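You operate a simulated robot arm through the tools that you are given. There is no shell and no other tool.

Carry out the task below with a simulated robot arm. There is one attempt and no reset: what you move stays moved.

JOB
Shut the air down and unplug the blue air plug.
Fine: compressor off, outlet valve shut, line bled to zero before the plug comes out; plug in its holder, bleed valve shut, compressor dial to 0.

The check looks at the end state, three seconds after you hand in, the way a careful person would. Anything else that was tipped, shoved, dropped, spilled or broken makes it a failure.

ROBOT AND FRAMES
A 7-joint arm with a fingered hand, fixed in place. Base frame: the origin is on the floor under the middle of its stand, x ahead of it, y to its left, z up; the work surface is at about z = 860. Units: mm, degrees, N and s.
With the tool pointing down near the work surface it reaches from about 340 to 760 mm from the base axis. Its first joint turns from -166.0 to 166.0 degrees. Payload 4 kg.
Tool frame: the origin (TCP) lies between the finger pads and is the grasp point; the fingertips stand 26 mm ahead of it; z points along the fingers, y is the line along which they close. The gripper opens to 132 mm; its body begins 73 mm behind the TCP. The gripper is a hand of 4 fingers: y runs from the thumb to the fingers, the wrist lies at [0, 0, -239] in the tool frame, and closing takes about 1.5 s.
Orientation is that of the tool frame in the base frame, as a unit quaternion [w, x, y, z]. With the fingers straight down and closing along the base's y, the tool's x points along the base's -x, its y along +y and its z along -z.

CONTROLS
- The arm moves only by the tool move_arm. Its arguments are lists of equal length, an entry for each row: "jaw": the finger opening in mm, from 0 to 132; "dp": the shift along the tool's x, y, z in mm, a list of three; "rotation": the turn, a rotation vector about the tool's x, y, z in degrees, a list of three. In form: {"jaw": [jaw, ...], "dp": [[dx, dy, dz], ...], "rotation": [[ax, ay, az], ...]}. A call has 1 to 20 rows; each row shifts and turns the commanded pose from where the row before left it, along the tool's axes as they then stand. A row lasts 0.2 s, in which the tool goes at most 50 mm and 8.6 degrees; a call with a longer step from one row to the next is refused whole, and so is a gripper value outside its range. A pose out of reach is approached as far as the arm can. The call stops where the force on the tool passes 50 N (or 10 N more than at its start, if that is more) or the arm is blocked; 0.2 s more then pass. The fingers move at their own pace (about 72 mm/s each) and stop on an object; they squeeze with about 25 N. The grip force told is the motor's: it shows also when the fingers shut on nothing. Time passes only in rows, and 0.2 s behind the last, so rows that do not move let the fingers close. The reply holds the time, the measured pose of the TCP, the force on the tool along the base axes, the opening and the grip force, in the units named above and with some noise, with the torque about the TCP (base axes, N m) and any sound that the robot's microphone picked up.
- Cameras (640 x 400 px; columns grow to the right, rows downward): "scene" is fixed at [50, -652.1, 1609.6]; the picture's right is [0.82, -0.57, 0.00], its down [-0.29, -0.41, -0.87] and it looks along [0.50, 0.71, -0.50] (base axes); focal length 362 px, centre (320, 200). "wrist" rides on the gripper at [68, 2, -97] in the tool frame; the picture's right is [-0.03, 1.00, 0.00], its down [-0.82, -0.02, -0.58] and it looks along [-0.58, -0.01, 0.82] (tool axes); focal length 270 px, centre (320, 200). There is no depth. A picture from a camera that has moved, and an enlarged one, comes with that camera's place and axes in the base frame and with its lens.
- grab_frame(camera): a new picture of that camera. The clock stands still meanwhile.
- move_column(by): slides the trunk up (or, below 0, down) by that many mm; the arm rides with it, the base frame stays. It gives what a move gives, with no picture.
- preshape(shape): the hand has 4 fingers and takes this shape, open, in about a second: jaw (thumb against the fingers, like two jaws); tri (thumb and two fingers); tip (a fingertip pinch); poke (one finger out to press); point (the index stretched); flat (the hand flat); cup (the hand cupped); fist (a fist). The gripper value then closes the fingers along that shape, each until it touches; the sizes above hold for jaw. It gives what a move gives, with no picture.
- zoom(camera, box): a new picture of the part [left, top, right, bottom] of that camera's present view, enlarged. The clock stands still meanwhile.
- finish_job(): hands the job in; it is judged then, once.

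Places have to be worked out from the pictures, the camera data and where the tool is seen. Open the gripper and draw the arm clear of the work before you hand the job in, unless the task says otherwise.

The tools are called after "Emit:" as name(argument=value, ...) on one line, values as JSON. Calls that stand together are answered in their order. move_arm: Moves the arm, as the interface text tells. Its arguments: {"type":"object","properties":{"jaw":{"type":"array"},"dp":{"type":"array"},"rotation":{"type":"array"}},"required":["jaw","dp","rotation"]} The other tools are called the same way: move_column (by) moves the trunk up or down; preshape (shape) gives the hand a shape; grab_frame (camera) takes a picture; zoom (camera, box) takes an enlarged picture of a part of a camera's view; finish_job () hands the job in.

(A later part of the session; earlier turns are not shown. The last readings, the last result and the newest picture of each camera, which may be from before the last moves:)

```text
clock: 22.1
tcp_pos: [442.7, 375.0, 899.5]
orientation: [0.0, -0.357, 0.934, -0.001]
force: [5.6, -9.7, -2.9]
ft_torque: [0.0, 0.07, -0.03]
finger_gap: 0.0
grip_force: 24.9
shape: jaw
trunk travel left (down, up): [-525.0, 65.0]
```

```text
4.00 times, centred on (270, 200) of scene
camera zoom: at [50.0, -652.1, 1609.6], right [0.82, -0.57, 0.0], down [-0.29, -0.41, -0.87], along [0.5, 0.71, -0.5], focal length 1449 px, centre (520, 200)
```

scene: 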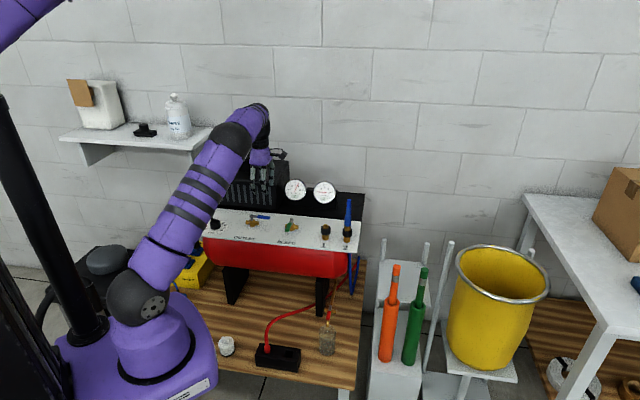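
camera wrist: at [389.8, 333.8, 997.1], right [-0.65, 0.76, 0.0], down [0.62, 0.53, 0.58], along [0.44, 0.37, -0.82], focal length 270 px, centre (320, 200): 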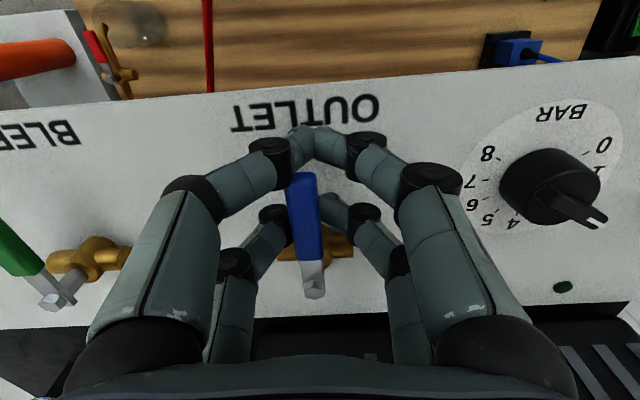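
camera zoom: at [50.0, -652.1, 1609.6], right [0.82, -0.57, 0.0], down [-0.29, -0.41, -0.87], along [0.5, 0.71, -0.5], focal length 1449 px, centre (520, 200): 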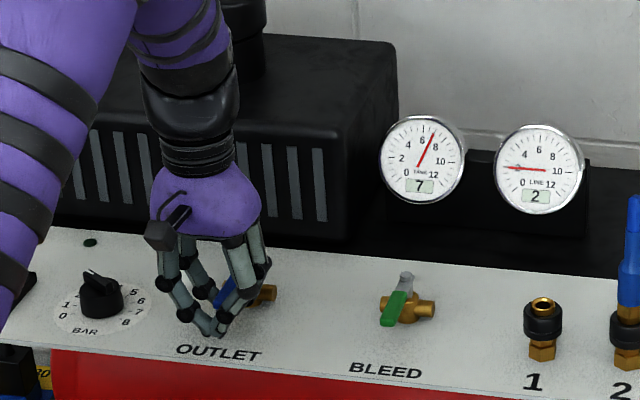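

An 11 N reaction shows the handle has met its closed stop. I'll open the fingers, lift clear, and verify the angle.

Emit:
move_arm(jaw=[60, 60, 60, 60, 60, 60, 60], dp=[[0, -2, 0], [0, 0, 0], [0, 0, 0], [0, 0, -30], [0, 0, -40], [0, 0, -40], [0, 0, -30]], rotation=[[0, 0, 0], [0, 0, 0], [0, 0, 0], [0, 0, 0], [0, 0, 0], [0, 0, -3], [0, 0, 0]])

Emit:
grab_frame(camera="wrist")

Emit:
zoom(camera="scene", box=[200, 150, 380, 260])

```text
clock: 23.7
tcp_pos: [442.4, 375.0, 1041.0]
orientation: [0.0, -0.383, 0.924, -0.001]
force: [0.2, 0.5, 0.0]
ft_torque: [0.0, -0.01, 0.01]
finger_gap: 59.7
grip_force: 0.0
shape: jaw
trunk travel left (down, up): [-525.0, 65.0]
```

```text
taken
camera wrist: at [391.8, 331.0, 1138.9], right [-0.69, 0.72, 0.0], down [0.59, 0.56, 0.58], along [0.42, 0.4, -0.82], focal length 270 px, centre (320, 200)
```

wrist: 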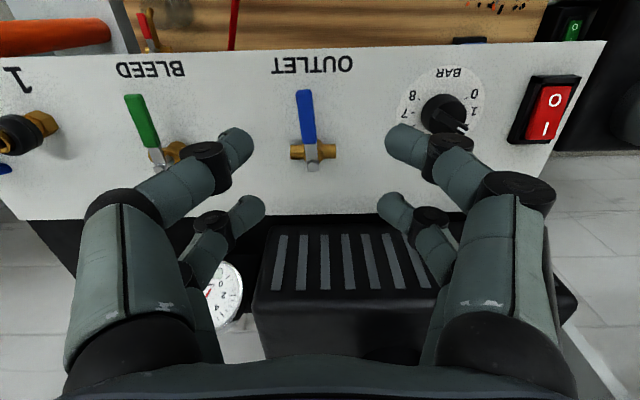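

```text
3.56 times, centred on (290, 205) of scene
camera zoom: at [50.0, -652.1, 1609.6], right [0.82, -0.57, 0.0], down [-0.29, -0.41, -0.87], along [0.5, 0.71, -0.5], focal length 1288 px, centre (427, 182)
```

zoom: 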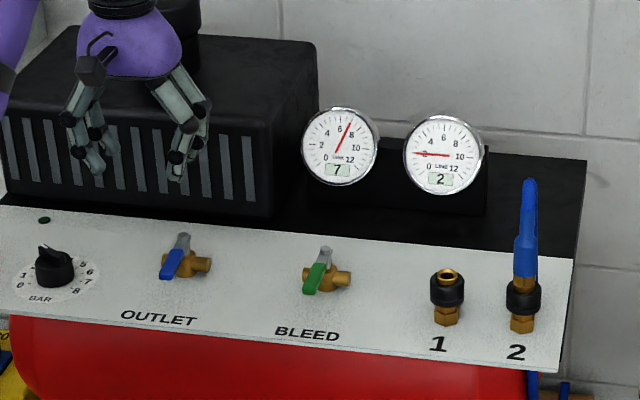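

The outlet handle now points at the robot like the bleed handle. I'll zoom in to compare the two angles precisely.

Emit:
zoom(camera="wrist", box=[110, 70, 370, 190])

Emit:
zoom(camera="scene", box=[235, 205, 305, 245])

```text
2.46 times, centred on (240, 130) of wrist
camera zoom: at [391.8, 331.0, 1138.9], right [-0.69, 0.72, 0.0], down [0.59, 0.56, 0.58], along [0.42, 0.4, -0.82], focal length 665 px, centre (517, 372)
```

zoom: 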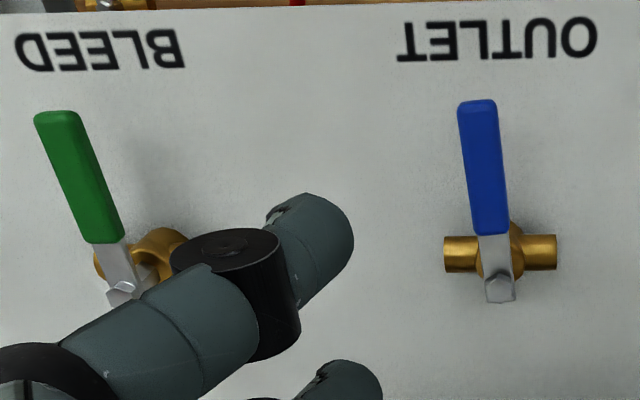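

```text
9.14 times, centred on (270, 225) of scene
camera zoom: at [50.0, -652.1, 1609.6], right [0.82, -0.57, 0.0], down [-0.29, -0.41, -0.87], along [0.5, 0.71, -0.5], focal length 3313 px, centre (777, -29)
```

zoom: 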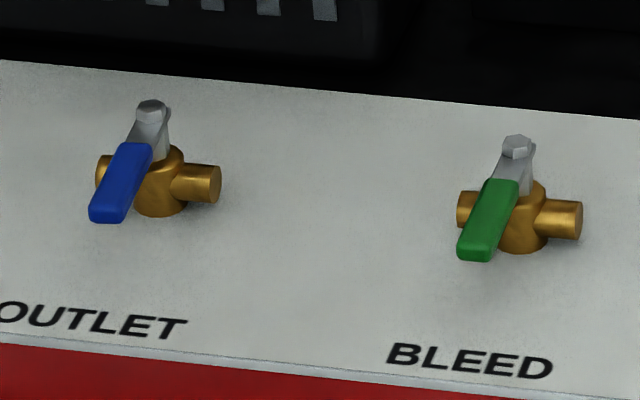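

Measured in both views, the outlet handle is about 5–6° short of square. I'll go back down, cage it again and push a little further to its true stop.

Emit:
move_arm(jaw=[60, 60, 60, 60, 0, 0, 0, 0, 0, 0], dp=[[0, -3, 40], [0, 0, 40], [0, 0, 40], [0, 0, 20.5], [0, 0, 0], [0, 0, 0], [0, 0, 0], [0, 0, 0], [0, 0, 0], [0, 0, 0]], rotation=[[0, 0, 0], [0, 0, 0], [0, 0, 0], [0, 0, 0], [0, 0, 0], [0, 0, 0], [0, 0, 0], [0, 0, 0], [0, 0, 0], [0, 0, 0]])

Emit:
move_arm(jaw=[0, 0, 0, 0, 0], dp=[[0, 3, 0], [0, 3, 0], [0, 2, 0], [0, 2, 0], [0, 2, 0]], rotation=[[0, 0, 2], [0, 0, 2], [0, 0, 2], [0, 0, 0], [0, 0, 0]])

Emit:
grab_frame(camera="wrist")

```text
clock: 25.9
tcp_pos: [443.2, 373.8, 900.2]
orientation: [0.0, -0.383, 0.924, 0.0]
force: [-0.3, -2.0, -1.6]
ft_torque: [0.01, 0.0, -0.04]
finger_gap: 0.0
grip_force: 25.3
shape: jaw
trunk travel left (down, up): [-525.0, 65.0]
```

```text
clock: 27.1
tcp_pos: [437.6, 381.6, 898.9]
orientation: [-0.001, -0.332, 0.943, -0.001]
force: [6.8, -15.1, -3.3]
ft_torque: [-0.03, 0.03, -0.2]
finger_gap: 0.0
grip_force: 24.9
shape: jaw
trunk travel left (down, up): [-525.0, 65.0]
```

```text
taken
camera wrist: at [383.3, 341.7, 997.0], right [-0.61, 0.79, 0.0], down [0.65, 0.5, 0.58], along [0.46, 0.35, -0.82], focal length 270 px, centre (320, 200)
```

wrist: 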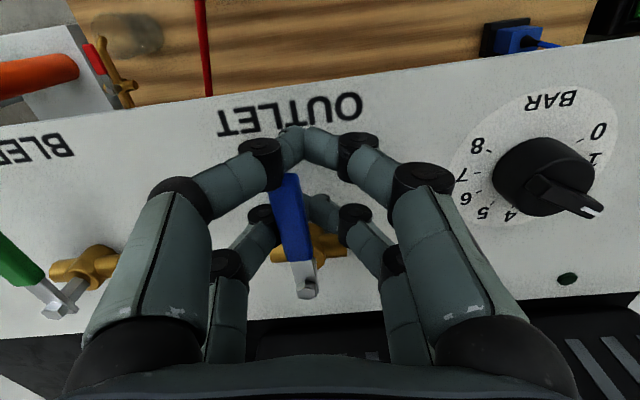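

The handle now measures square to the pipe and the 17 N reaction shows it on its stop. I'll release, lift, and re-measure.

Emit:
move_arm(jaw=[60, 60, 60, 60, 60, 60, 60], dp=[[0, 0, 0], [0, 0, 0], [0, 0, 0], [0, 0, -30], [0, 0, -40], [0, 0, -40], [0, 0, -30]], rotation=[[0, 0, 0], [0, 0, 0], [0, 0, 0], [0, 0, 0], [0, 0, 0], [0, 0, -6], [0, 0, 0]])

Emit:
zoom(camera="wrist", box=[110, 70, 370, 190])

Emit:
zoom(camera="scene", box=[235, 205, 305, 245])

```text
clock: 28.7
tcp_pos: [436.7, 382.6, 1041.1]
orientation: [0.0, -0.382, 0.924, 0.0]
force: [-0.6, -0.3, 0.2]
ft_torque: [-0.01, -0.01, 0.02]
finger_gap: 59.5
grip_force: 0.1
shape: jaw
trunk travel left (down, up): [-525.0, 65.0]
```

```text
2.46 times, centred on (240, 130) of wrist
camera zoom: at [386.6, 338.3, 1138.1], right [-0.69, 0.72, 0.0], down [0.59, 0.56, 0.58], along [0.42, 0.4, -0.82], focal length 665 px, centre (517, 372)
```

zoom: 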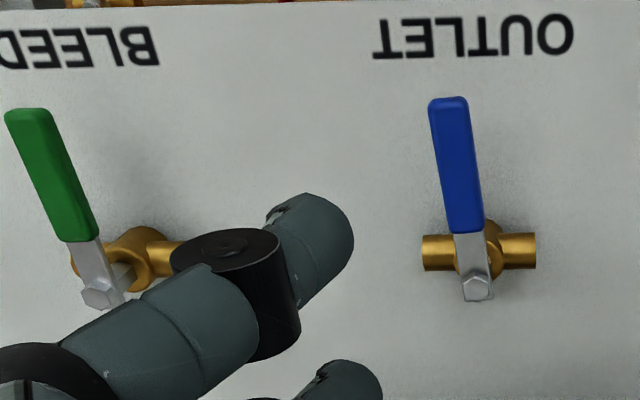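

```text
9.14 times, centred on (270, 225) of scene
camera zoom: at [50.0, -652.1, 1609.6], right [0.82, -0.57, 0.0], down [-0.29, -0.41, -0.87], along [0.5, 0.71, -0.5], focal length 3313 px, centre (777, -29)
```

zoom: 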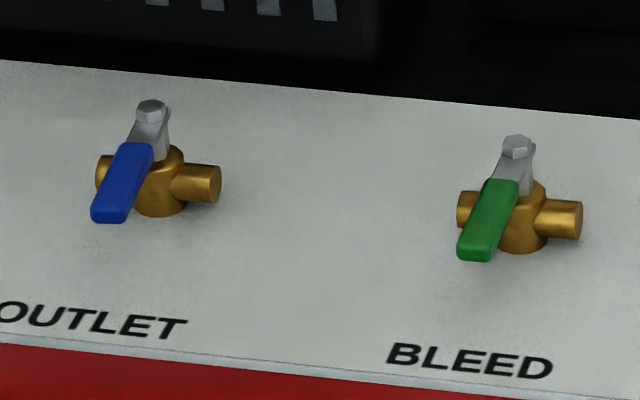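

The handle springs back to the same spot, so it seems to be resting on its stop. The gauges will confirm: if the line bleeds to zero while the tank holds at 7, the outlet is shut. I'll move over the bleed handle.

Emit:
move_arm(jaw=[60, 60, 60, 60, 60, 60], dp=[[-0.4, -41.9, 0], [-0.4, -41.9, 0], [-0.4, -41.9, 0], [-0.4, -41.9, 0], [0, 0, 40], [0, 0, 40]], rotation=[[0, 0, 0], [0, 0, 0], [0, 0, 0], [0, 0, 0], [0, 0, 0], [0, 0, 0]])

Emit:
grab_frame(camera="wrist")

Emit:
zoom(camera="scene", box=[240, 140, 380, 260])

```text
clock: 30.1
tcp_pos: [555.8, 266.7, 961.0]
orientation: [0.0, -0.383, 0.924, 0.0]
force: [-0.4, -0.9, -0.2]
ft_torque: [0.02, -0.01, -0.01]
finger_gap: 59.7
grip_force: 0.1
shape: jaw
trunk travel left (down, up): [-525.0, 65.0]
```

```text
taken
camera wrist: at [505.9, 221.0, 1057.5], right [-0.69, 0.73, 0.0], down [0.59, 0.56, 0.58], along [0.42, 0.4, -0.82], focal length 270 px, centre (320, 200)
```

wrist: 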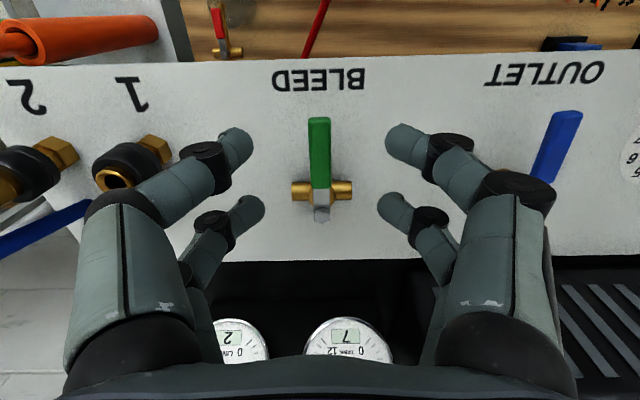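

```text
3.33 times, centred on (310, 200) of scene
camera zoom: at [50.0, -652.1, 1609.6], right [0.82, -0.57, 0.0], down [-0.29, -0.41, -0.87], along [0.5, 0.71, -0.5], focal length 1208 px, centre (353, 200)
```

zoom: 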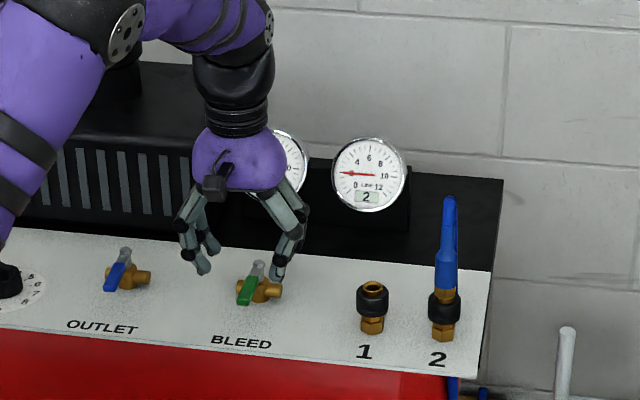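

The bleed handle is centred between the fingers, with its stem near (203, 636). I'll descend and close the cage around it.

Emit:
move_arm(jaw=[60, 60, 60, 0, 0, 0, 0, 0, 0], dp=[[0, 1.5, 30], [0, 0, 20], [0, 0, 10.5], [0, 0, 0], [0, 0, 0], [0, 0, 0], [0, 0, 0], [0, 0, 0], [0, 0, 0]], rotation=[[0, 0, 0], [0, 0, 0], [0, 0, 0], [0, 0, 0], [0, 0, 0], [0, 0, 0], [0, 0, 0], [0, 0, 0], [0, 0, 0]])

Emit:
grab_frame(camera="wrist")

```text
clock: 32.1
tcp_pos: [556.1, 265.9, 898.6]
orientation: [-0.001, -0.382, 0.924, 0.0]
force: [1.3, 0.0, 0.4]
ft_torque: [0.04, 0.0, -0.04]
finger_gap: 0.0
grip_force: 24.9
shape: jaw
trunk travel left (down, up): [-525.0, 65.0]
```

```text
taken
camera wrist: at [505.1, 220.7, 996.4], right [-0.69, 0.73, 0.0], down [0.59, 0.56, 0.58], along [0.42, 0.4, -0.82], focal length 270 px, centre (320, 200)
```

wrist: 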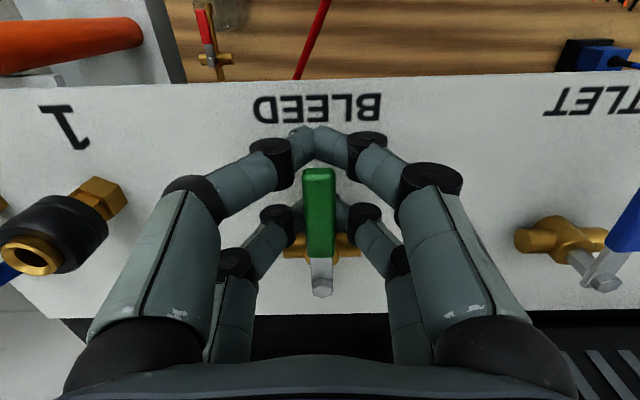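

The handle is caged. I'll rotate it counter-clockwise about the stem to open the bleed, halfway first.

Emit:
move_arm(jaw=[0, 0, 0, 0, 0, 0], dp=[[-0.47, -7.18, 0], [-0.47, -7.18, 0], [-0.47, -7.18, 0], [-0.47, -7.18, 0], [-0.47, -7.18, 0], [-0.47, -7.18, 0]], rotation=[[0, 0, -7.5], [0, 0, -7.5], [0, 0, -7.5], [0, 0, -7.5], [0, 0, -7.5], [0, 0, -7.5]])

Emit:
zoom(camera="scene", box=[240, 140, 380, 260])

Emit:
grab_frame(camera="wrist")

```text
clock: 33.5
tcp_pos: [594.4, 251.0, 898.0]
orientation: [0.0, 0.708, -0.707, 0.001]
force: [-1.0, 0.4, -1.0]
ft_torque: [0.05, 0.0, 0.0]
finger_gap: 0.0
grip_force: 25.3
shape: jaw
trunk travel left (down, up): [-525.0, 65.0]
```

```text
3.33 times, centred on (310, 200) of scene
camera zoom: at [50.0, -652.1, 1609.6], right [0.82, -0.57, 0.0], down [-0.29, -0.41, -0.87], along [0.5, 0.71, -0.5], focal length 1208 px, centre (353, 200)
```

zoom: 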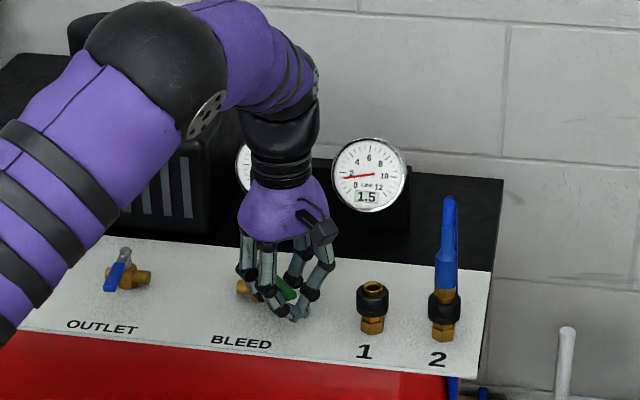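

```text
taken
camera wrist: at [592.7, 184.2, 996.9], right [-1.0, 0.02, 0.0], down [0.02, 0.82, 0.58], along [0.01, 0.58, -0.82], focal length 270 px, centre (320, 200)
```

wrist: 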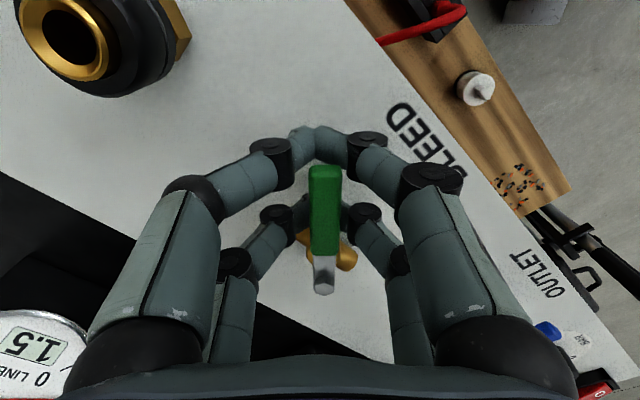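

The line gauge already reads 1.5 and is falling. I'll finish opening the bleed.

Emit:
move_arm(jaw=[0, 0, 0, 0, 0, 0], dp=[[-0.47, -7.18, 0], [-0.47, -7.18, 0], [-0.47, -7.18, 0], [-0.47, -7.18, 0], [-0.47, -7.18, 0], [-0.47, -7.18, 0]], rotation=[[0, 0, -7.5], [0, 0, -7.5], [0, 0, -7.5], [0, 0, -7.5], [0, 0, -7.5], [0, 0, -7.5]])

Emit:
zoom(camera="scene", box=[240, 140, 380, 260])

Emit:
grab_frame(camera="wrist")

```text
clock: 34.9
tcp_pos: [634.4, 267.5, 898.5]
orientation: [0.0, 0.924, -0.383, 0.0]
force: [0.2, -0.6, -0.7]
ft_torque: [0.01, 0.03, 0.01]
finger_gap: 0.0
grip_force: 25.0
shape: jaw
trunk travel left (down, up): [-525.0, 65.0]
```

```text
3.33 times, centred on (310, 200) of scene
camera zoom: at [50.0, -652.1, 1609.6], right [0.82, -0.57, 0.0], down [-0.29, -0.41, -0.87], along [0.5, 0.71, -0.5], focal length 1208 px, centre (353, 200)
```

zoom: 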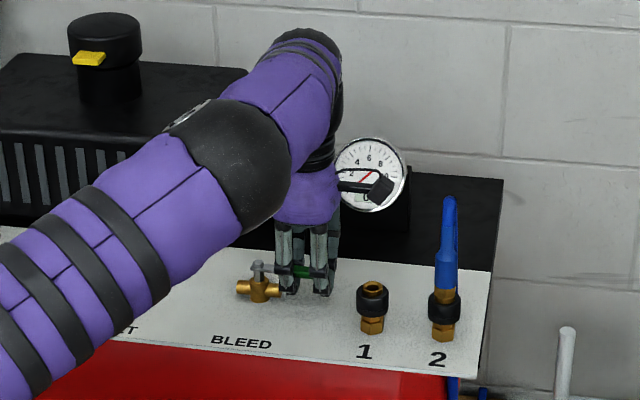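

```text
taken
camera wrist: at [680.5, 219.3, 996.0], right [-0.72, -0.69, 0.0], down [-0.56, 0.59, 0.58], along [-0.4, 0.42, -0.82], focal length 270 px, centre (320, 200)
```

wrist: 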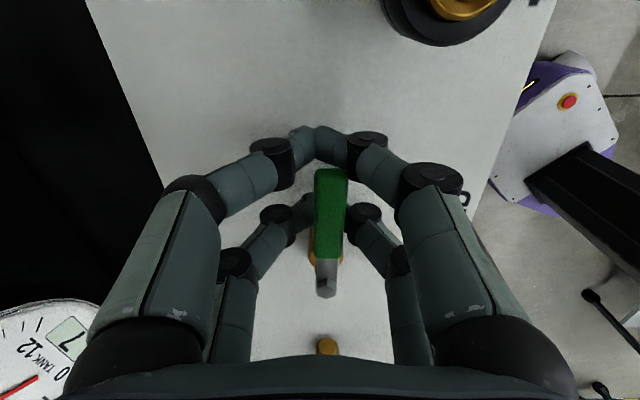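

The bleed is fully open and the line needle is near 0. I'll release, lift clear, turn back to facing the panel, and read the gauges.

Emit:
move_arm(jaw=[50, 50, 50, 50, 50, 50, 50], dp=[[0, 0, 0], [0, 0, 0], [0, 0, 0], [0, 0, -30], [0, 0, -40], [0, 0, -40], [0, 0, -40]], rotation=[[0, 0, 0], [0, 0, 0], [0, 0, 0], [0, 0, 0], [0, 0, 0], [0, 0, 0], [0, 0, 0]])

Emit:
move_arm(jaw=[50, 50, 50, 50, 50, 50, 50, 50, 50, 50, 50, 50, 50, 50], dp=[[0, 40, 0], [0, 40, 0], [0, 0, 0], [0, 0, 0], [0, 0, 0], [0, 0, 0], [0, 0, 0], [0, 0, 0], [0, 0, 0], [0, 0, 0], [0, 0, 0], [0, 0, 0], [0, 0, 0], [0, 0, 0]], rotation=[[0, 0, 0], [0, 0, 0], [0, 0, 7.5], [0, 0, 7.5], [0, 0, 7.5], [0, 0, 7.5], [0, 0, 7.5], [0, 0, 7.5], [0, 0, 7.5], [0, 0, 7.5], [0, 0, 7.5], [0, 0, 7.5], [0, 0, 7.5], [0, 0, 7.5]])

Emit:
grab_frame(camera="wrist")

Emit:
zoom(camera="scene", box=[220, 150, 380, 260])

```text
clock: 36.5
tcp_pos: [634.0, 266.5, 1049.0]
orientation: [0.001, 0.924, -0.383, 0.0]
force: [0.8, -0.1, 1.0]
ft_torque: [-0.03, -0.01, 0.01]
finger_gap: 49.7
grip_force: 0.1
shape: jaw
trunk travel left (down, up): [-525.0, 65.0]
```

```text
clock: 39.5
tcp_pos: [576.6, 211.1, 1049.9]
orientation: [0.0, -0.381, 0.925, 0.0]
force: [0.0, 0.0, 0.7]
ft_torque: [0.02, 0.01, -0.02]
finger_gap: 49.4
grip_force: 0.0
shape: jaw
trunk travel left (down, up): [-525.0, 65.0]
```

```text
taken
camera wrist: at [526.7, 165.9, 1146.9], right [-0.69, 0.73, 0.0], down [0.59, 0.56, 0.58], along [0.42, 0.4, -0.82], focal length 270 px, centre (320, 200)
```

wrist: 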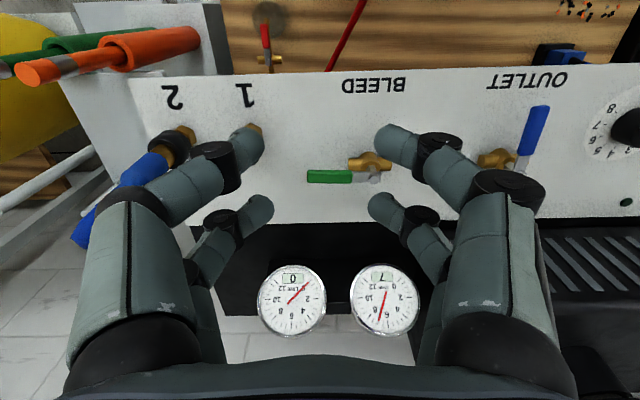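

```text
3.64 times, centred on (300, 205) of scene
camera zoom: at [50.0, -652.1, 1609.6], right [0.82, -0.57, 0.0], down [-0.29, -0.41, -0.87], along [0.5, 0.71, -0.5], focal length 1318 px, centre (393, 182)
```

zoom: 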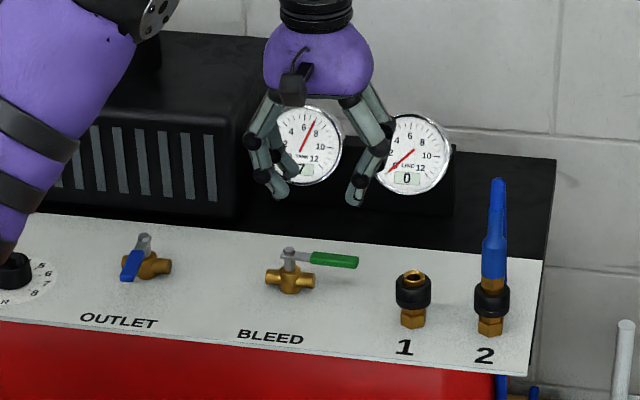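

The line reads 0 and the tank holds at 7, so the outlet is shut and the line is bled. Now for the blue plug in coupling 2; I'll pull back for a good view of the plug and its hose.

Emit:
move_arm(jaw=[132, 132, 132, 132], dp=[[20, -40, -10], [20, -40, -10], [10, -40, -10], [10, -20, -10]], rotation=[[0, 0, 0], [0, 0, 0], [0, 0, 0], [0, 0, 0]])

Emit:
grab_frame(camera="wrist")

Emit:
zoom(camera="scene", box=[310, 180, 390, 310])

```text
clock: 40.5
tcp_pos: [632.8, 68.9, 1089.2]
orientation: [-0.001, -0.383, 0.924, 0.001]
force: [0.2, -0.2, 0.0]
ft_torque: [0.01, 0.02, 0.02]
finger_gap: 132.1
grip_force: 0.0
shape: jaw
trunk travel left (down, up): [-525.0, 65.0]
```

```text
taken
camera wrist: at [583.6, 23.8, 1186.8], right [-0.69, 0.72, 0.0], down [0.59, 0.56, 0.58], along [0.42, 0.4, -0.82], focal length 270 px, centre (320, 200)
```

wrist: 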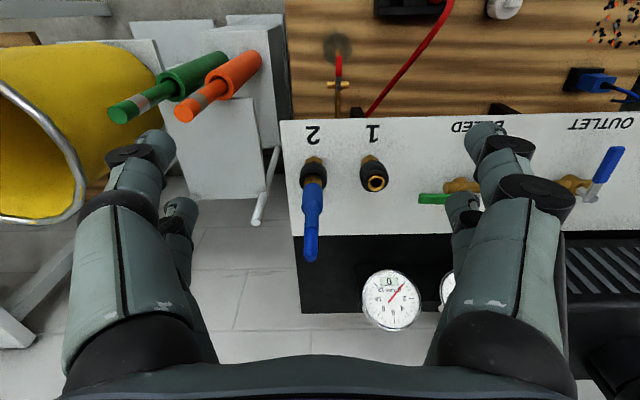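

```text
3.08 times, centred on (350, 245) of scene
camera zoom: at [50.0, -652.1, 1609.6], right [0.82, -0.57, 0.0], down [-0.29, -0.41, -0.87], along [0.5, 0.71, -0.5], focal length 1115 px, centre (228, 62)
```

zoom: 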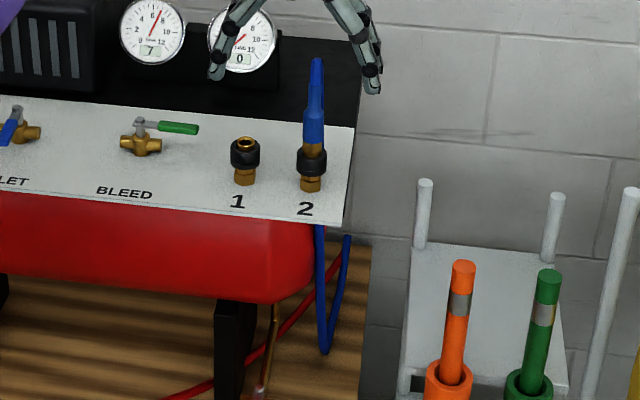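

Emit:
zoom(camera="wrist", box=[260, 130, 400, 280])

Emit:
zoom(camera="scene", box=[325, 190, 365, 250])

Emit:
zoom(camera="wrist", box=[350, 0, 480, 60])

```text
2.67 times, centred on (330, 205) of wrist
camera zoom: at [583.6, 23.8, 1186.8], right [-0.69, 0.72, 0.0], down [0.59, 0.56, 0.58], along [0.42, 0.4, -0.82], focal length 721 px, centre (293, 187)
```

zoom: 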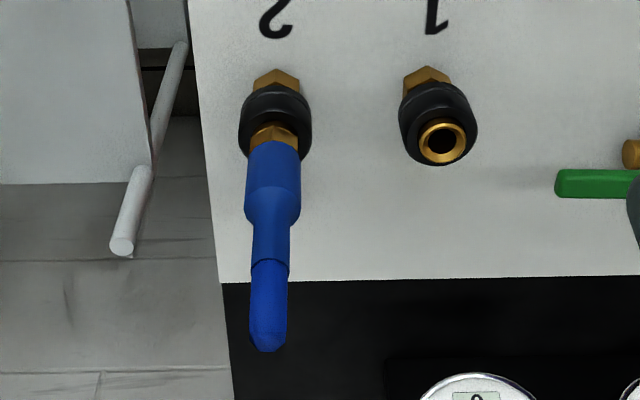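

```text
6.67 times, centred on (345, 220) of scene
camera zoom: at [50.0, -652.1, 1609.6], right [0.82, -0.57, 0.0], down [-0.29, -0.41, -0.87], along [0.5, 0.71, -0.5], focal length 2415 px, centre (153, 67)
```

zoom: 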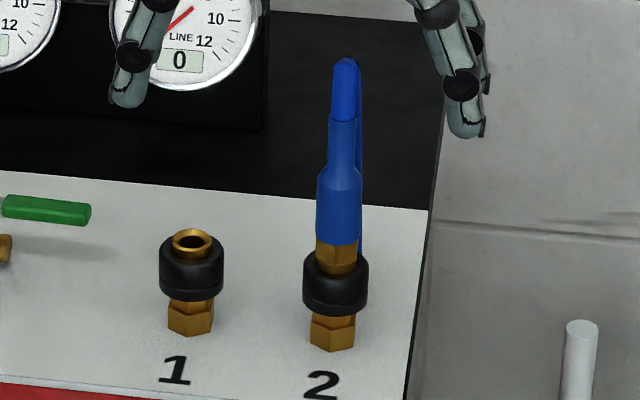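

```text
4.92 times, centred on (415, 30) of wrist
camera zoom: at [583.6, 23.8, 1186.8], right [-0.69, 0.72, 0.0], down [0.59, 0.56, 0.58], along [0.42, 0.4, -0.82], focal length 1331 px, centre (-148, 1037)
```

zoom: 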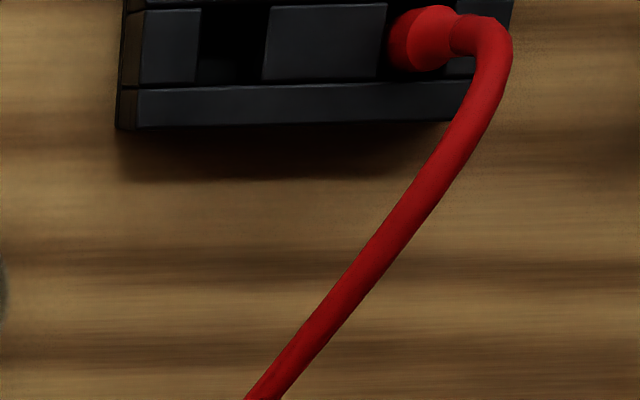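

The plug body runs from about z=911 to 949 at (s≈410, d≈605), and its hose arcs over the top at z≈1019. Before I grip it I need to know the holder slot better, so I'll move back over the holder and lower the trunk to look.

Emit:
move_arm(jaw=[132, 132, 132, 132, 132], dp=[[33, 31.3, 0], [33, 31.3, 0], [33, 31.3, 0], [33, 31.3, 0], [33, 31.3, 0]], rotation=[[0, 0, 0], [0, 0, 0], [0, 0, 0], [0, 0, 0], [0, 0, 0]])

Emit:
grab_frame(camera="wrist")

Emit:
grab_frame(camera="scene")

```text
clock: 41.7
tcp_pos: [406.5, 63.4, 1089.7]
orientation: [0.0, -0.382, 0.924, 0.0]
force: [0.1, 0.1, -0.2]
ft_torque: [0.02, 0.03, -0.02]
finger_gap: 131.7
grip_force: 0.1
shape: jaw
trunk travel left (down, up): [-525.0, 65.0]
```

```text
taken
camera wrist: at [355.2, 18.1, 1187.6], right [-0.69, 0.73, 0.0], down [0.59, 0.56, 0.58], along [0.42, 0.4, -0.82], focal length 270 px, centre (320, 200)
```

wrist: 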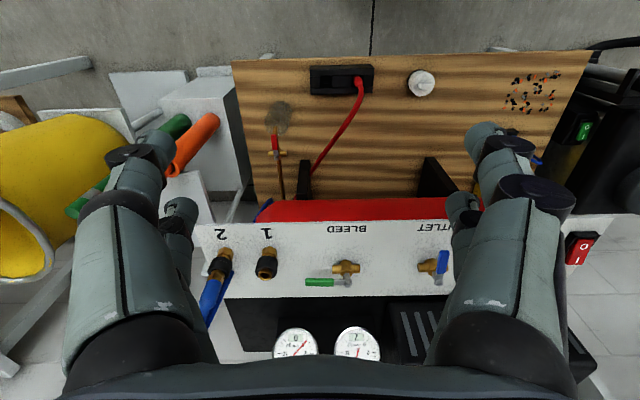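

```text
taken
```

scene: 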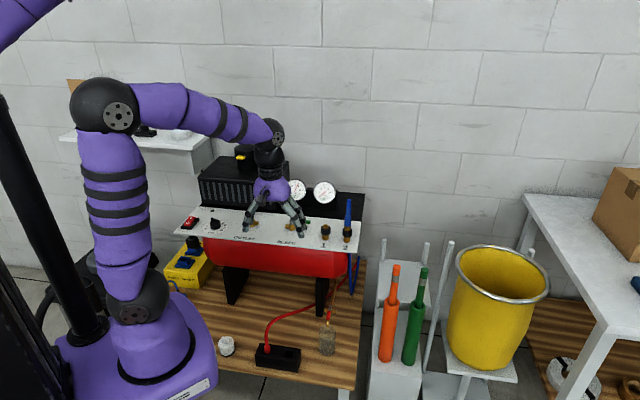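

The arm is clear of everything. I'll lower the trunk 250 mm to see the holder up close.

Emit:
move_column(by=-250)

Emit:
grab_frame(camera="wrist")

Emit:
grab_frame(camera="scene")

```text
clock: 44.3
tcp_pos: [406.6, 63.6, 840.6]
orientation: [0.0, -0.383, 0.924, 0.001]
force: [-0.4, -1.1, 0.0]
ft_torque: [-0.01, -0.01, 0.02]
finger_gap: 131.9
grip_force: 0.1
shape: jaw
trunk travel left (down, up): [-275.0, 315.0]
```

```text
taken
camera wrist: at [356.0, 18.3, 937.5], right [-0.69, 0.72, 0.0], down [0.59, 0.56, 0.58], along [0.42, 0.4, -0.82], focal length 270 px, centre (320, 200)
```

wrist: 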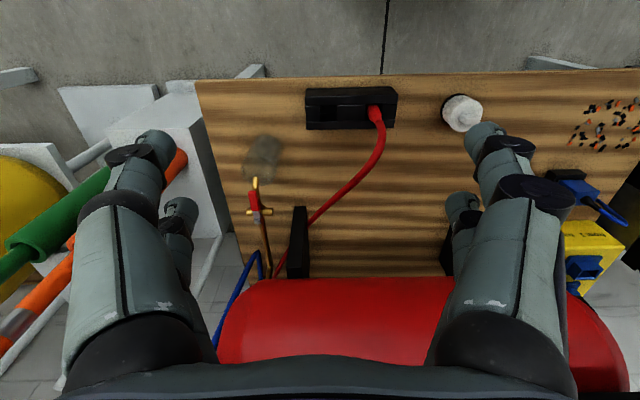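

```text
taken
```

scene: 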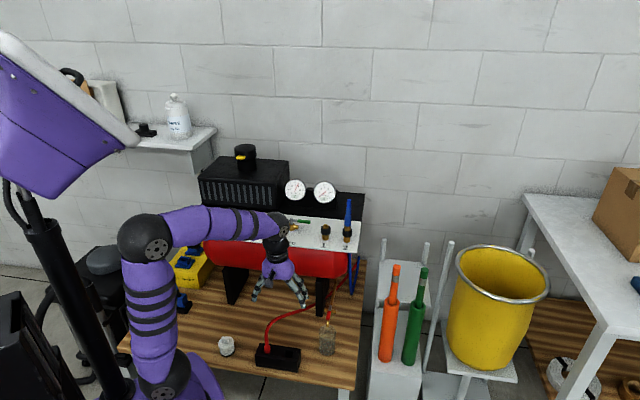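

Emit:
zoom(camera="wrist", box=[290, 70, 410, 150])

Emit:
zoom(camera="scene", box=[245, 310, 345, 380])

```text
5.00 times, centred on (350, 110) of wrist
camera zoom: at [356.0, 18.3, 937.5], right [-0.69, 0.72, 0.0], down [0.59, 0.56, 0.58], along [0.42, 0.4, -0.82], focal length 1351 px, centre (170, 650)
```

zoom: 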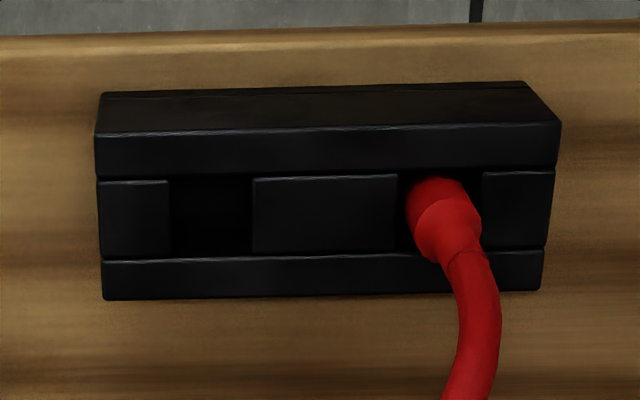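

```text
5.71 times, centred on (295, 345) of scene
camera zoom: at [50.0, -652.1, 1609.6], right [0.82, -0.57, 0.0], down [-0.29, -0.41, -0.87], along [0.5, 0.71, -0.5], focal length 2070 px, centre (463, -629)
```

zoom: 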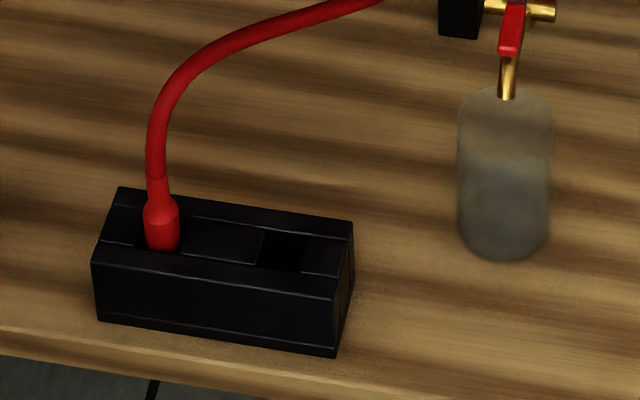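

The holder's empty slot is about 29 mm square, centred near (s=226, d=422) with its top at z≈439. The red plug sits with its nipple on the bottom and half its body showing. I'll try the "tri" shape here, which should suit a vertical cylinder gripped from above.

Emit:
preshape(shape="tri")

Emit:
grab_frame(camera="wrist")

Emit:
zoom(camera="scene", box=[230, 210, 340, 320])

Emit:
move_arm(jaw=[22, 22, 22, 22, 22, 22, 22], dp=[[0, 0, 0], [0, 0, 0], [0, 0, 0], [0, 0, 0], [0, 0, 0], [0, 0, 0], [0, 0, 0]], rotation=[[0, 0, 0], [0, 0, 0], [0, 0, 0], [0, 0, 0], [0, 0, 0], [0, 0, 0], [0, 0, 0]])

Emit:
grab_frame(camera="wrist")

Emit:
zoom(camera="scene", box=[230, 210, 340, 320])

```text
clock: 45.2
tcp_pos: [407.8, 63.7, 840.9]
orientation: [0.0, -0.382, 0.924, 0.0]
force: [0.9, -1.0, -0.2]
ft_torque: [0.0, -0.02, 0.01]
finger_gap: 131.9
grip_force: 0.0
shape: tri
trunk travel left (down, up): [-275.0, 315.0]
```

```text
taken
camera wrist: at [356.0, 18.4, 937.4], right [-0.69, 0.72, 0.0], down [0.59, 0.56, 0.58], along [0.42, 0.4, -0.82], focal length 270 px, centre (320, 200)
```

wrist: 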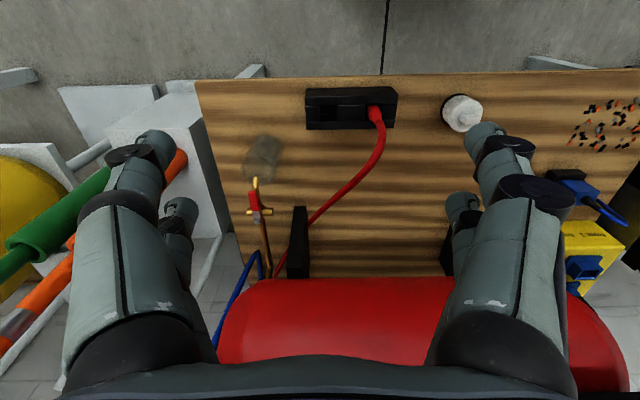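

```text
3.64 times, centred on (285, 265) of scene
camera zoom: at [50.0, -652.1, 1609.6], right [0.82, -0.57, 0.0], down [-0.29, -0.41, -0.87], along [0.5, 0.71, -0.5], focal length 1318 px, centre (447, -36)
```

zoom: 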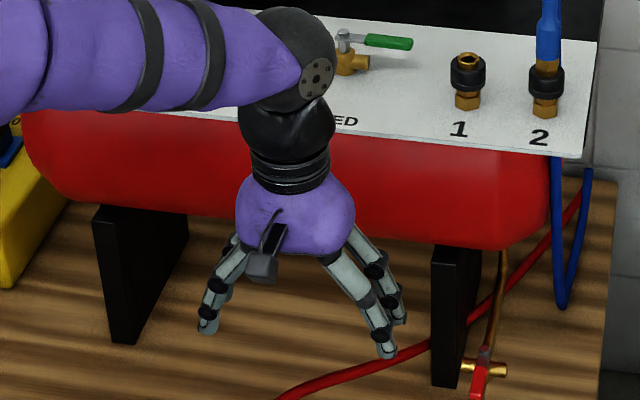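

```text
clock: 46.8
tcp_pos: [406.8, 62.7, 839.4]
orientation: [0.0, -0.384, 0.923, 0.001]
force: [0.2, -0.1, -0.1]
ft_torque: [0.01, -0.01, -0.01]
finger_gap: 22.4
grip_force: 0.0
shape: tri
trunk travel left (down, up): [-275.0, 315.0]
```

```text
taken
camera wrist: at [355.8, 18.4, 937.5], right [-0.69, 0.72, 0.0], down [0.59, 0.56, 0.58], along [0.42, 0.4, -0.82], focal length 270 px, centre (320, 200)
```

wrist: 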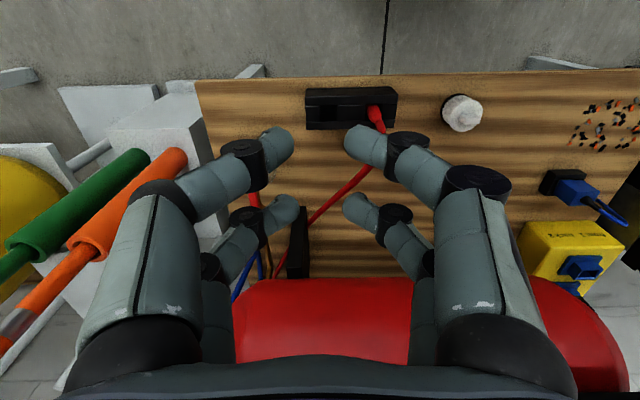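

```text
3.64 times, centred on (285, 265) of scene
camera zoom: at [50.0, -652.1, 1609.6], right [0.82, -0.57, 0.0], down [-0.29, -0.41, -0.87], along [0.5, 0.71, -0.5], focal length 1318 px, centre (447, -36)
```

zoom: 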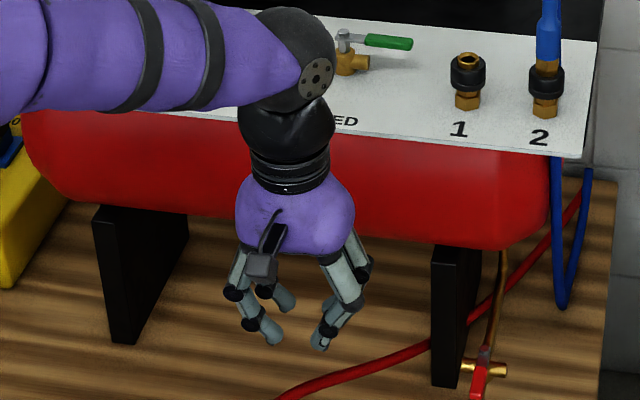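

"Tri" closes the same 2×2 way as "jaw". I'll use jaw with the rear finger pair pinching the plug body, which keeps the palm clear of the hose. Now I'll raise the trunk back up.

Emit:
preshape(shape="jaw")

Emit:
move_column(by=250)

Emit:
move_arm(jaw=[80, 80, 80, 80, 80], dp=[[-40, -33, 0], [-40, -33, 0], [-40, -33, 0], [-40, -33, 0], [-40, -33, 0]], rotation=[[0, 0, 0], [0, 0, 0], [0, 0, 0], [0, 0, 0], [0, 0, 0]])

Emit:
grab_frame(camera="wrist")

Emit:
zoom(camera="scene", box=[280, 120, 400, 260])

```text
clock: 47.7
tcp_pos: [406.8, 63.6, 839.9]
orientation: [0.0, -0.383, 0.924, 0.0]
force: [-0.2, -0.1, -0.1]
ft_torque: [-0.03, 0.01, 0.01]
finger_gap: 132.0
grip_force: 0.1
shape: jaw
trunk travel left (down, up): [-275.0, 315.0]
```

```text
clock: 50.3
tcp_pos: [406.0, 64.1, 1090.2]
orientation: [0.001, -0.383, 0.924, 0.0]
force: [0.5, -1.0, 0.0]
ft_torque: [0.01, 0.01, 0.01]
finger_gap: 132.2
grip_force: 0.1
shape: jaw
trunk travel left (down, up): [-525.0, 65.0]
```

```text
refused: row 1 steps farther than a row can; nothing moved
```

```text
taken
camera wrist: at [356.0, 18.3, 1187.4], right [-0.69, 0.72, 0.0], down [0.59, 0.56, 0.58], along [0.42, 0.4, -0.82], focal length 270 px, centre (320, 200)
```

wrist: 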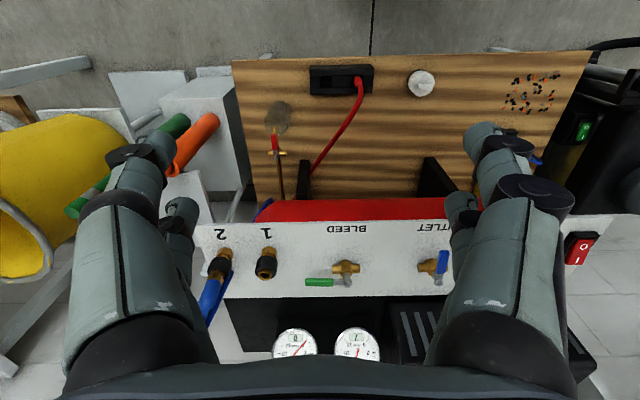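

```text
2.86 times, centred on (340, 190) of scene
camera zoom: at [50.0, -652.1, 1609.6], right [0.82, -0.57, 0.0], down [-0.29, -0.41, -0.87], along [0.5, 0.71, -0.5], focal length 1035 px, centre (263, 229)
```

zoom: 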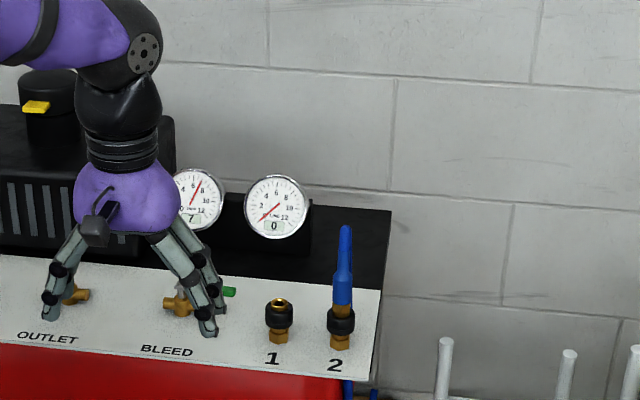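

That step was just over the 50 mm limit, so nothing moved. I'll repeat it in smaller steps toward the plug.

Emit:
move_arm(jaw=[80, 80, 80, 80, 80, 80], dp=[[-34.6, -27.8, -3], [-34.6, -27.8, -3], [-34.6, -27.8, -3], [-34.6, -27.8, -3], [-34.6, -27.8, -3], [-34.6, -27.8, -3]], rotation=[[0, 0, 0], [0, 0, 0], [0, 0, 0], [0, 0, 0], [0, 0, 0], [0, 0, 0]])

Emit:
grab_frame(camera="wrist")

Emit:
zoom(camera="scene", box=[280, 120, 400, 260])

```text
clock: 51.7
tcp_pos: [671.7, 93.9, 1106.3]
orientation: [-0.002, -0.383, 0.924, 0.0]
force: [0.2, 0.6, 1.0]
ft_torque: [-0.05, 0.04, -0.01]
finger_gap: 80.5
grip_force: 0.0
shape: jaw
trunk travel left (down, up): [-525.0, 65.0]
```

```text
taken
camera wrist: at [623.2, 49.3, 1203.9], right [-0.69, 0.72, 0.0], down [0.59, 0.56, 0.57], along [0.41, 0.4, -0.82], focal length 270 px, centre (320, 200)
```

wrist: 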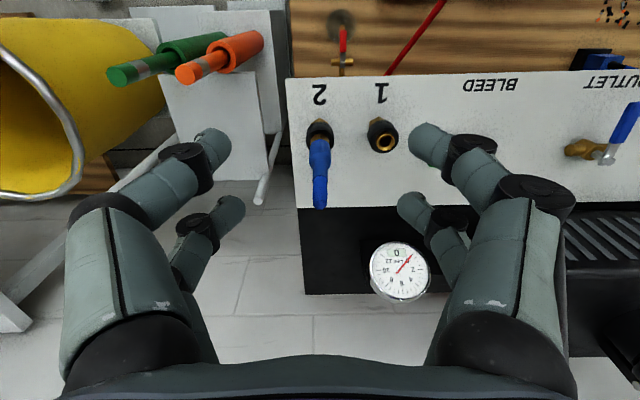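

```text
2.86 times, centred on (340, 190) of scene
camera zoom: at [50.0, -652.1, 1609.6], right [0.82, -0.57, 0.0], down [-0.29, -0.41, -0.87], along [0.5, 0.71, -0.5], focal length 1035 px, centre (263, 229)
```

zoom: 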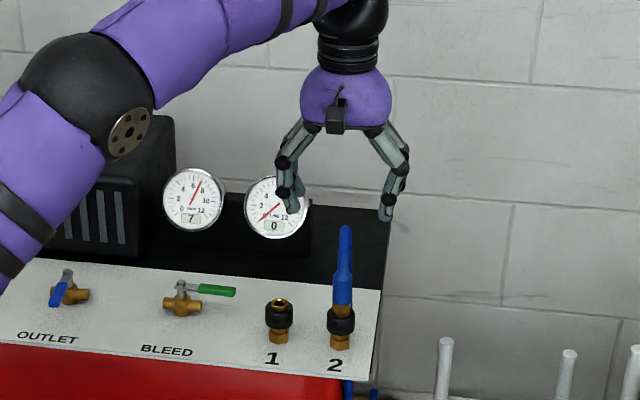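

The plug is at (s≈410, d≈607). I'll position so it falls between the rear finger pair and descend partway to check alignment.

Emit:
move_arm(jaw=[80, 80, 80, 80], dp=[[-21, -0.7, 0], [-21, -0.7, 0], [0, 0, 35], [0, 0, 35]], rotation=[[0, 0, 0], [0, 0, 0], [0, 0, 0], [0, 0, 0]])

Emit:
grab_frame(camera="wrist")

Emit:
zoom(camera="scene", box=[290, 140, 390, 260])

```text
clock: 52.7
tcp_pos: [701.8, 120.7, 1037.4]
orientation: [0.001, -0.382, 0.924, -0.001]
force: [0.8, -0.1, -0.1]
ft_torque: [0.04, 0.0, 0.0]
finger_gap: 80.5
grip_force: 0.2
shape: jaw
trunk travel left (down, up): [-525.0, 65.0]
```

```text
taken
camera wrist: at [651.2, 75.5, 1135.0], right [-0.69, 0.73, 0.0], down [0.59, 0.56, 0.58], along [0.42, 0.4, -0.82], focal length 270 px, centre (320, 200)
```

wrist: 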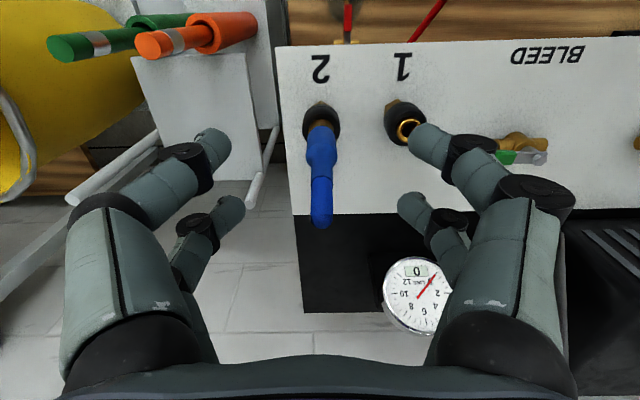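

```text
3.33 times, centred on (340, 200) of scene
camera zoom: at [50.0, -652.1, 1609.6], right [0.82, -0.57, 0.0], down [-0.29, -0.41, -0.87], along [0.5, 0.71, -0.5], focal length 1208 px, centre (253, 200)
```

zoom: 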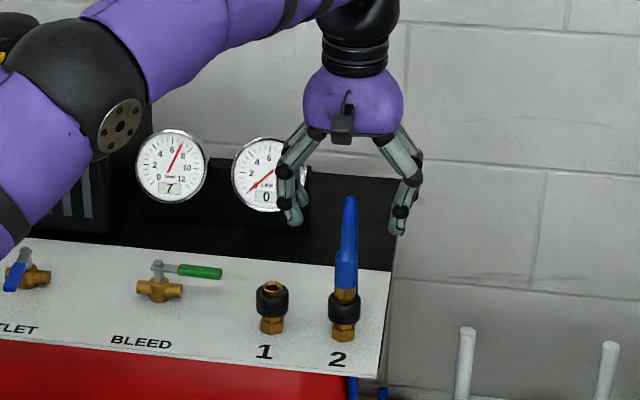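

Emit:
zoom(camera="wrist", box=[260, 90, 390, 240])

```text
2.67 times, centred on (325, 165) of wrist
camera zoom: at [651.2, 75.5, 1135.0], right [-0.69, 0.73, 0.0], down [0.59, 0.56, 0.58], along [0.42, 0.4, -0.82], focal length 721 px, centre (307, 293)
```

zoom: 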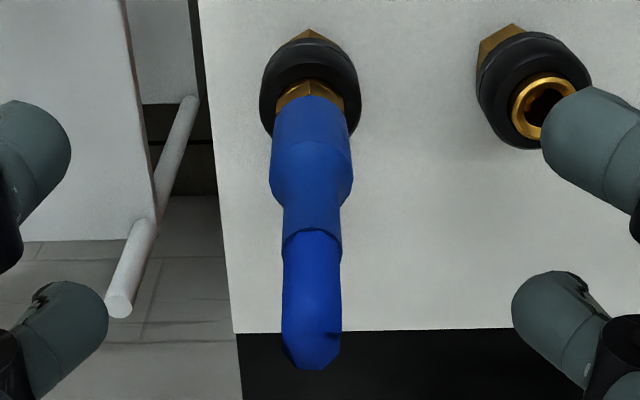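

The plug axis is at about d=607.7, so I'll shift 4 mm forward, then descend to TCP z≈958, which puts the fingertips on the upper half of the blue body.

Emit:
move_arm(jaw=[80, 80, 80, 80, 80], dp=[[-4, 1, 0], [0, 0, 25], [0, 0, 25], [0, 0, 20], [0, 0, 9]], rotation=[[0, 0, 0], [0, 0, 0], [0, 0, 0], [0, 0, 0], [0, 0, 0]])

Emit:
grab_frame(camera="wrist")

Emit:
zoom(camera="scene", box=[300, 160, 390, 260])

```text
clock: 53.9
tcp_pos: [705.0, 123.8, 958.3]
orientation: [-0.001, -0.382, 0.924, 0.0]
force: [0.0, 0.2, 0.5]
ft_torque: [-0.02, 0.04, 0.03]
finger_gap: 80.0
grip_force: 0.0
shape: jaw
trunk travel left (down, up): [-525.0, 65.0]
```

```text
taken
camera wrist: at [654.3, 78.5, 1055.6], right [-0.69, 0.73, 0.0], down [0.59, 0.56, 0.58], along [0.42, 0.4, -0.82], focal length 270 px, centre (320, 200)
```

wrist: 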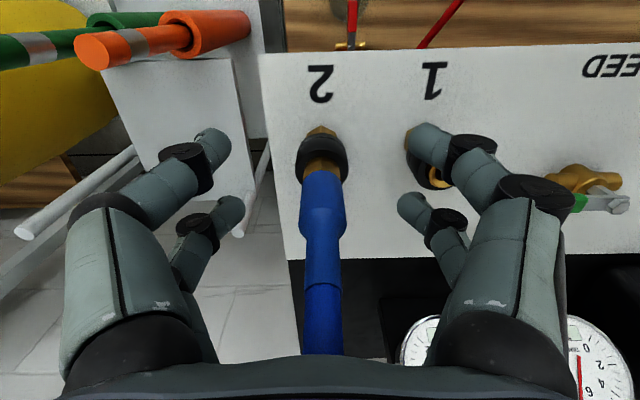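

```text
4.00 times, centred on (345, 210) of scene
camera zoom: at [50.0, -652.1, 1609.6], right [0.82, -0.57, 0.0], down [-0.29, -0.41, -0.87], along [0.5, 0.71, -0.5], focal length 1449 px, centre (220, 160)
```

zoom: 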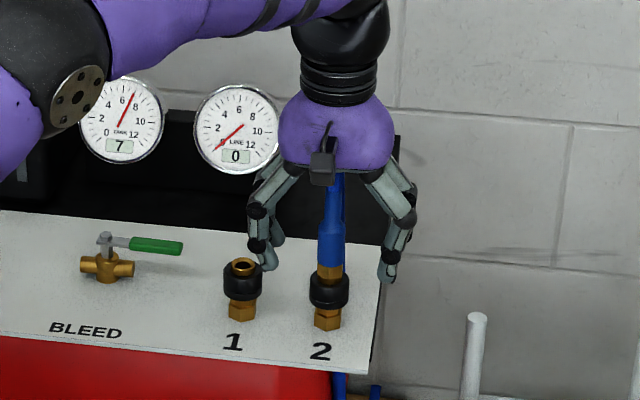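

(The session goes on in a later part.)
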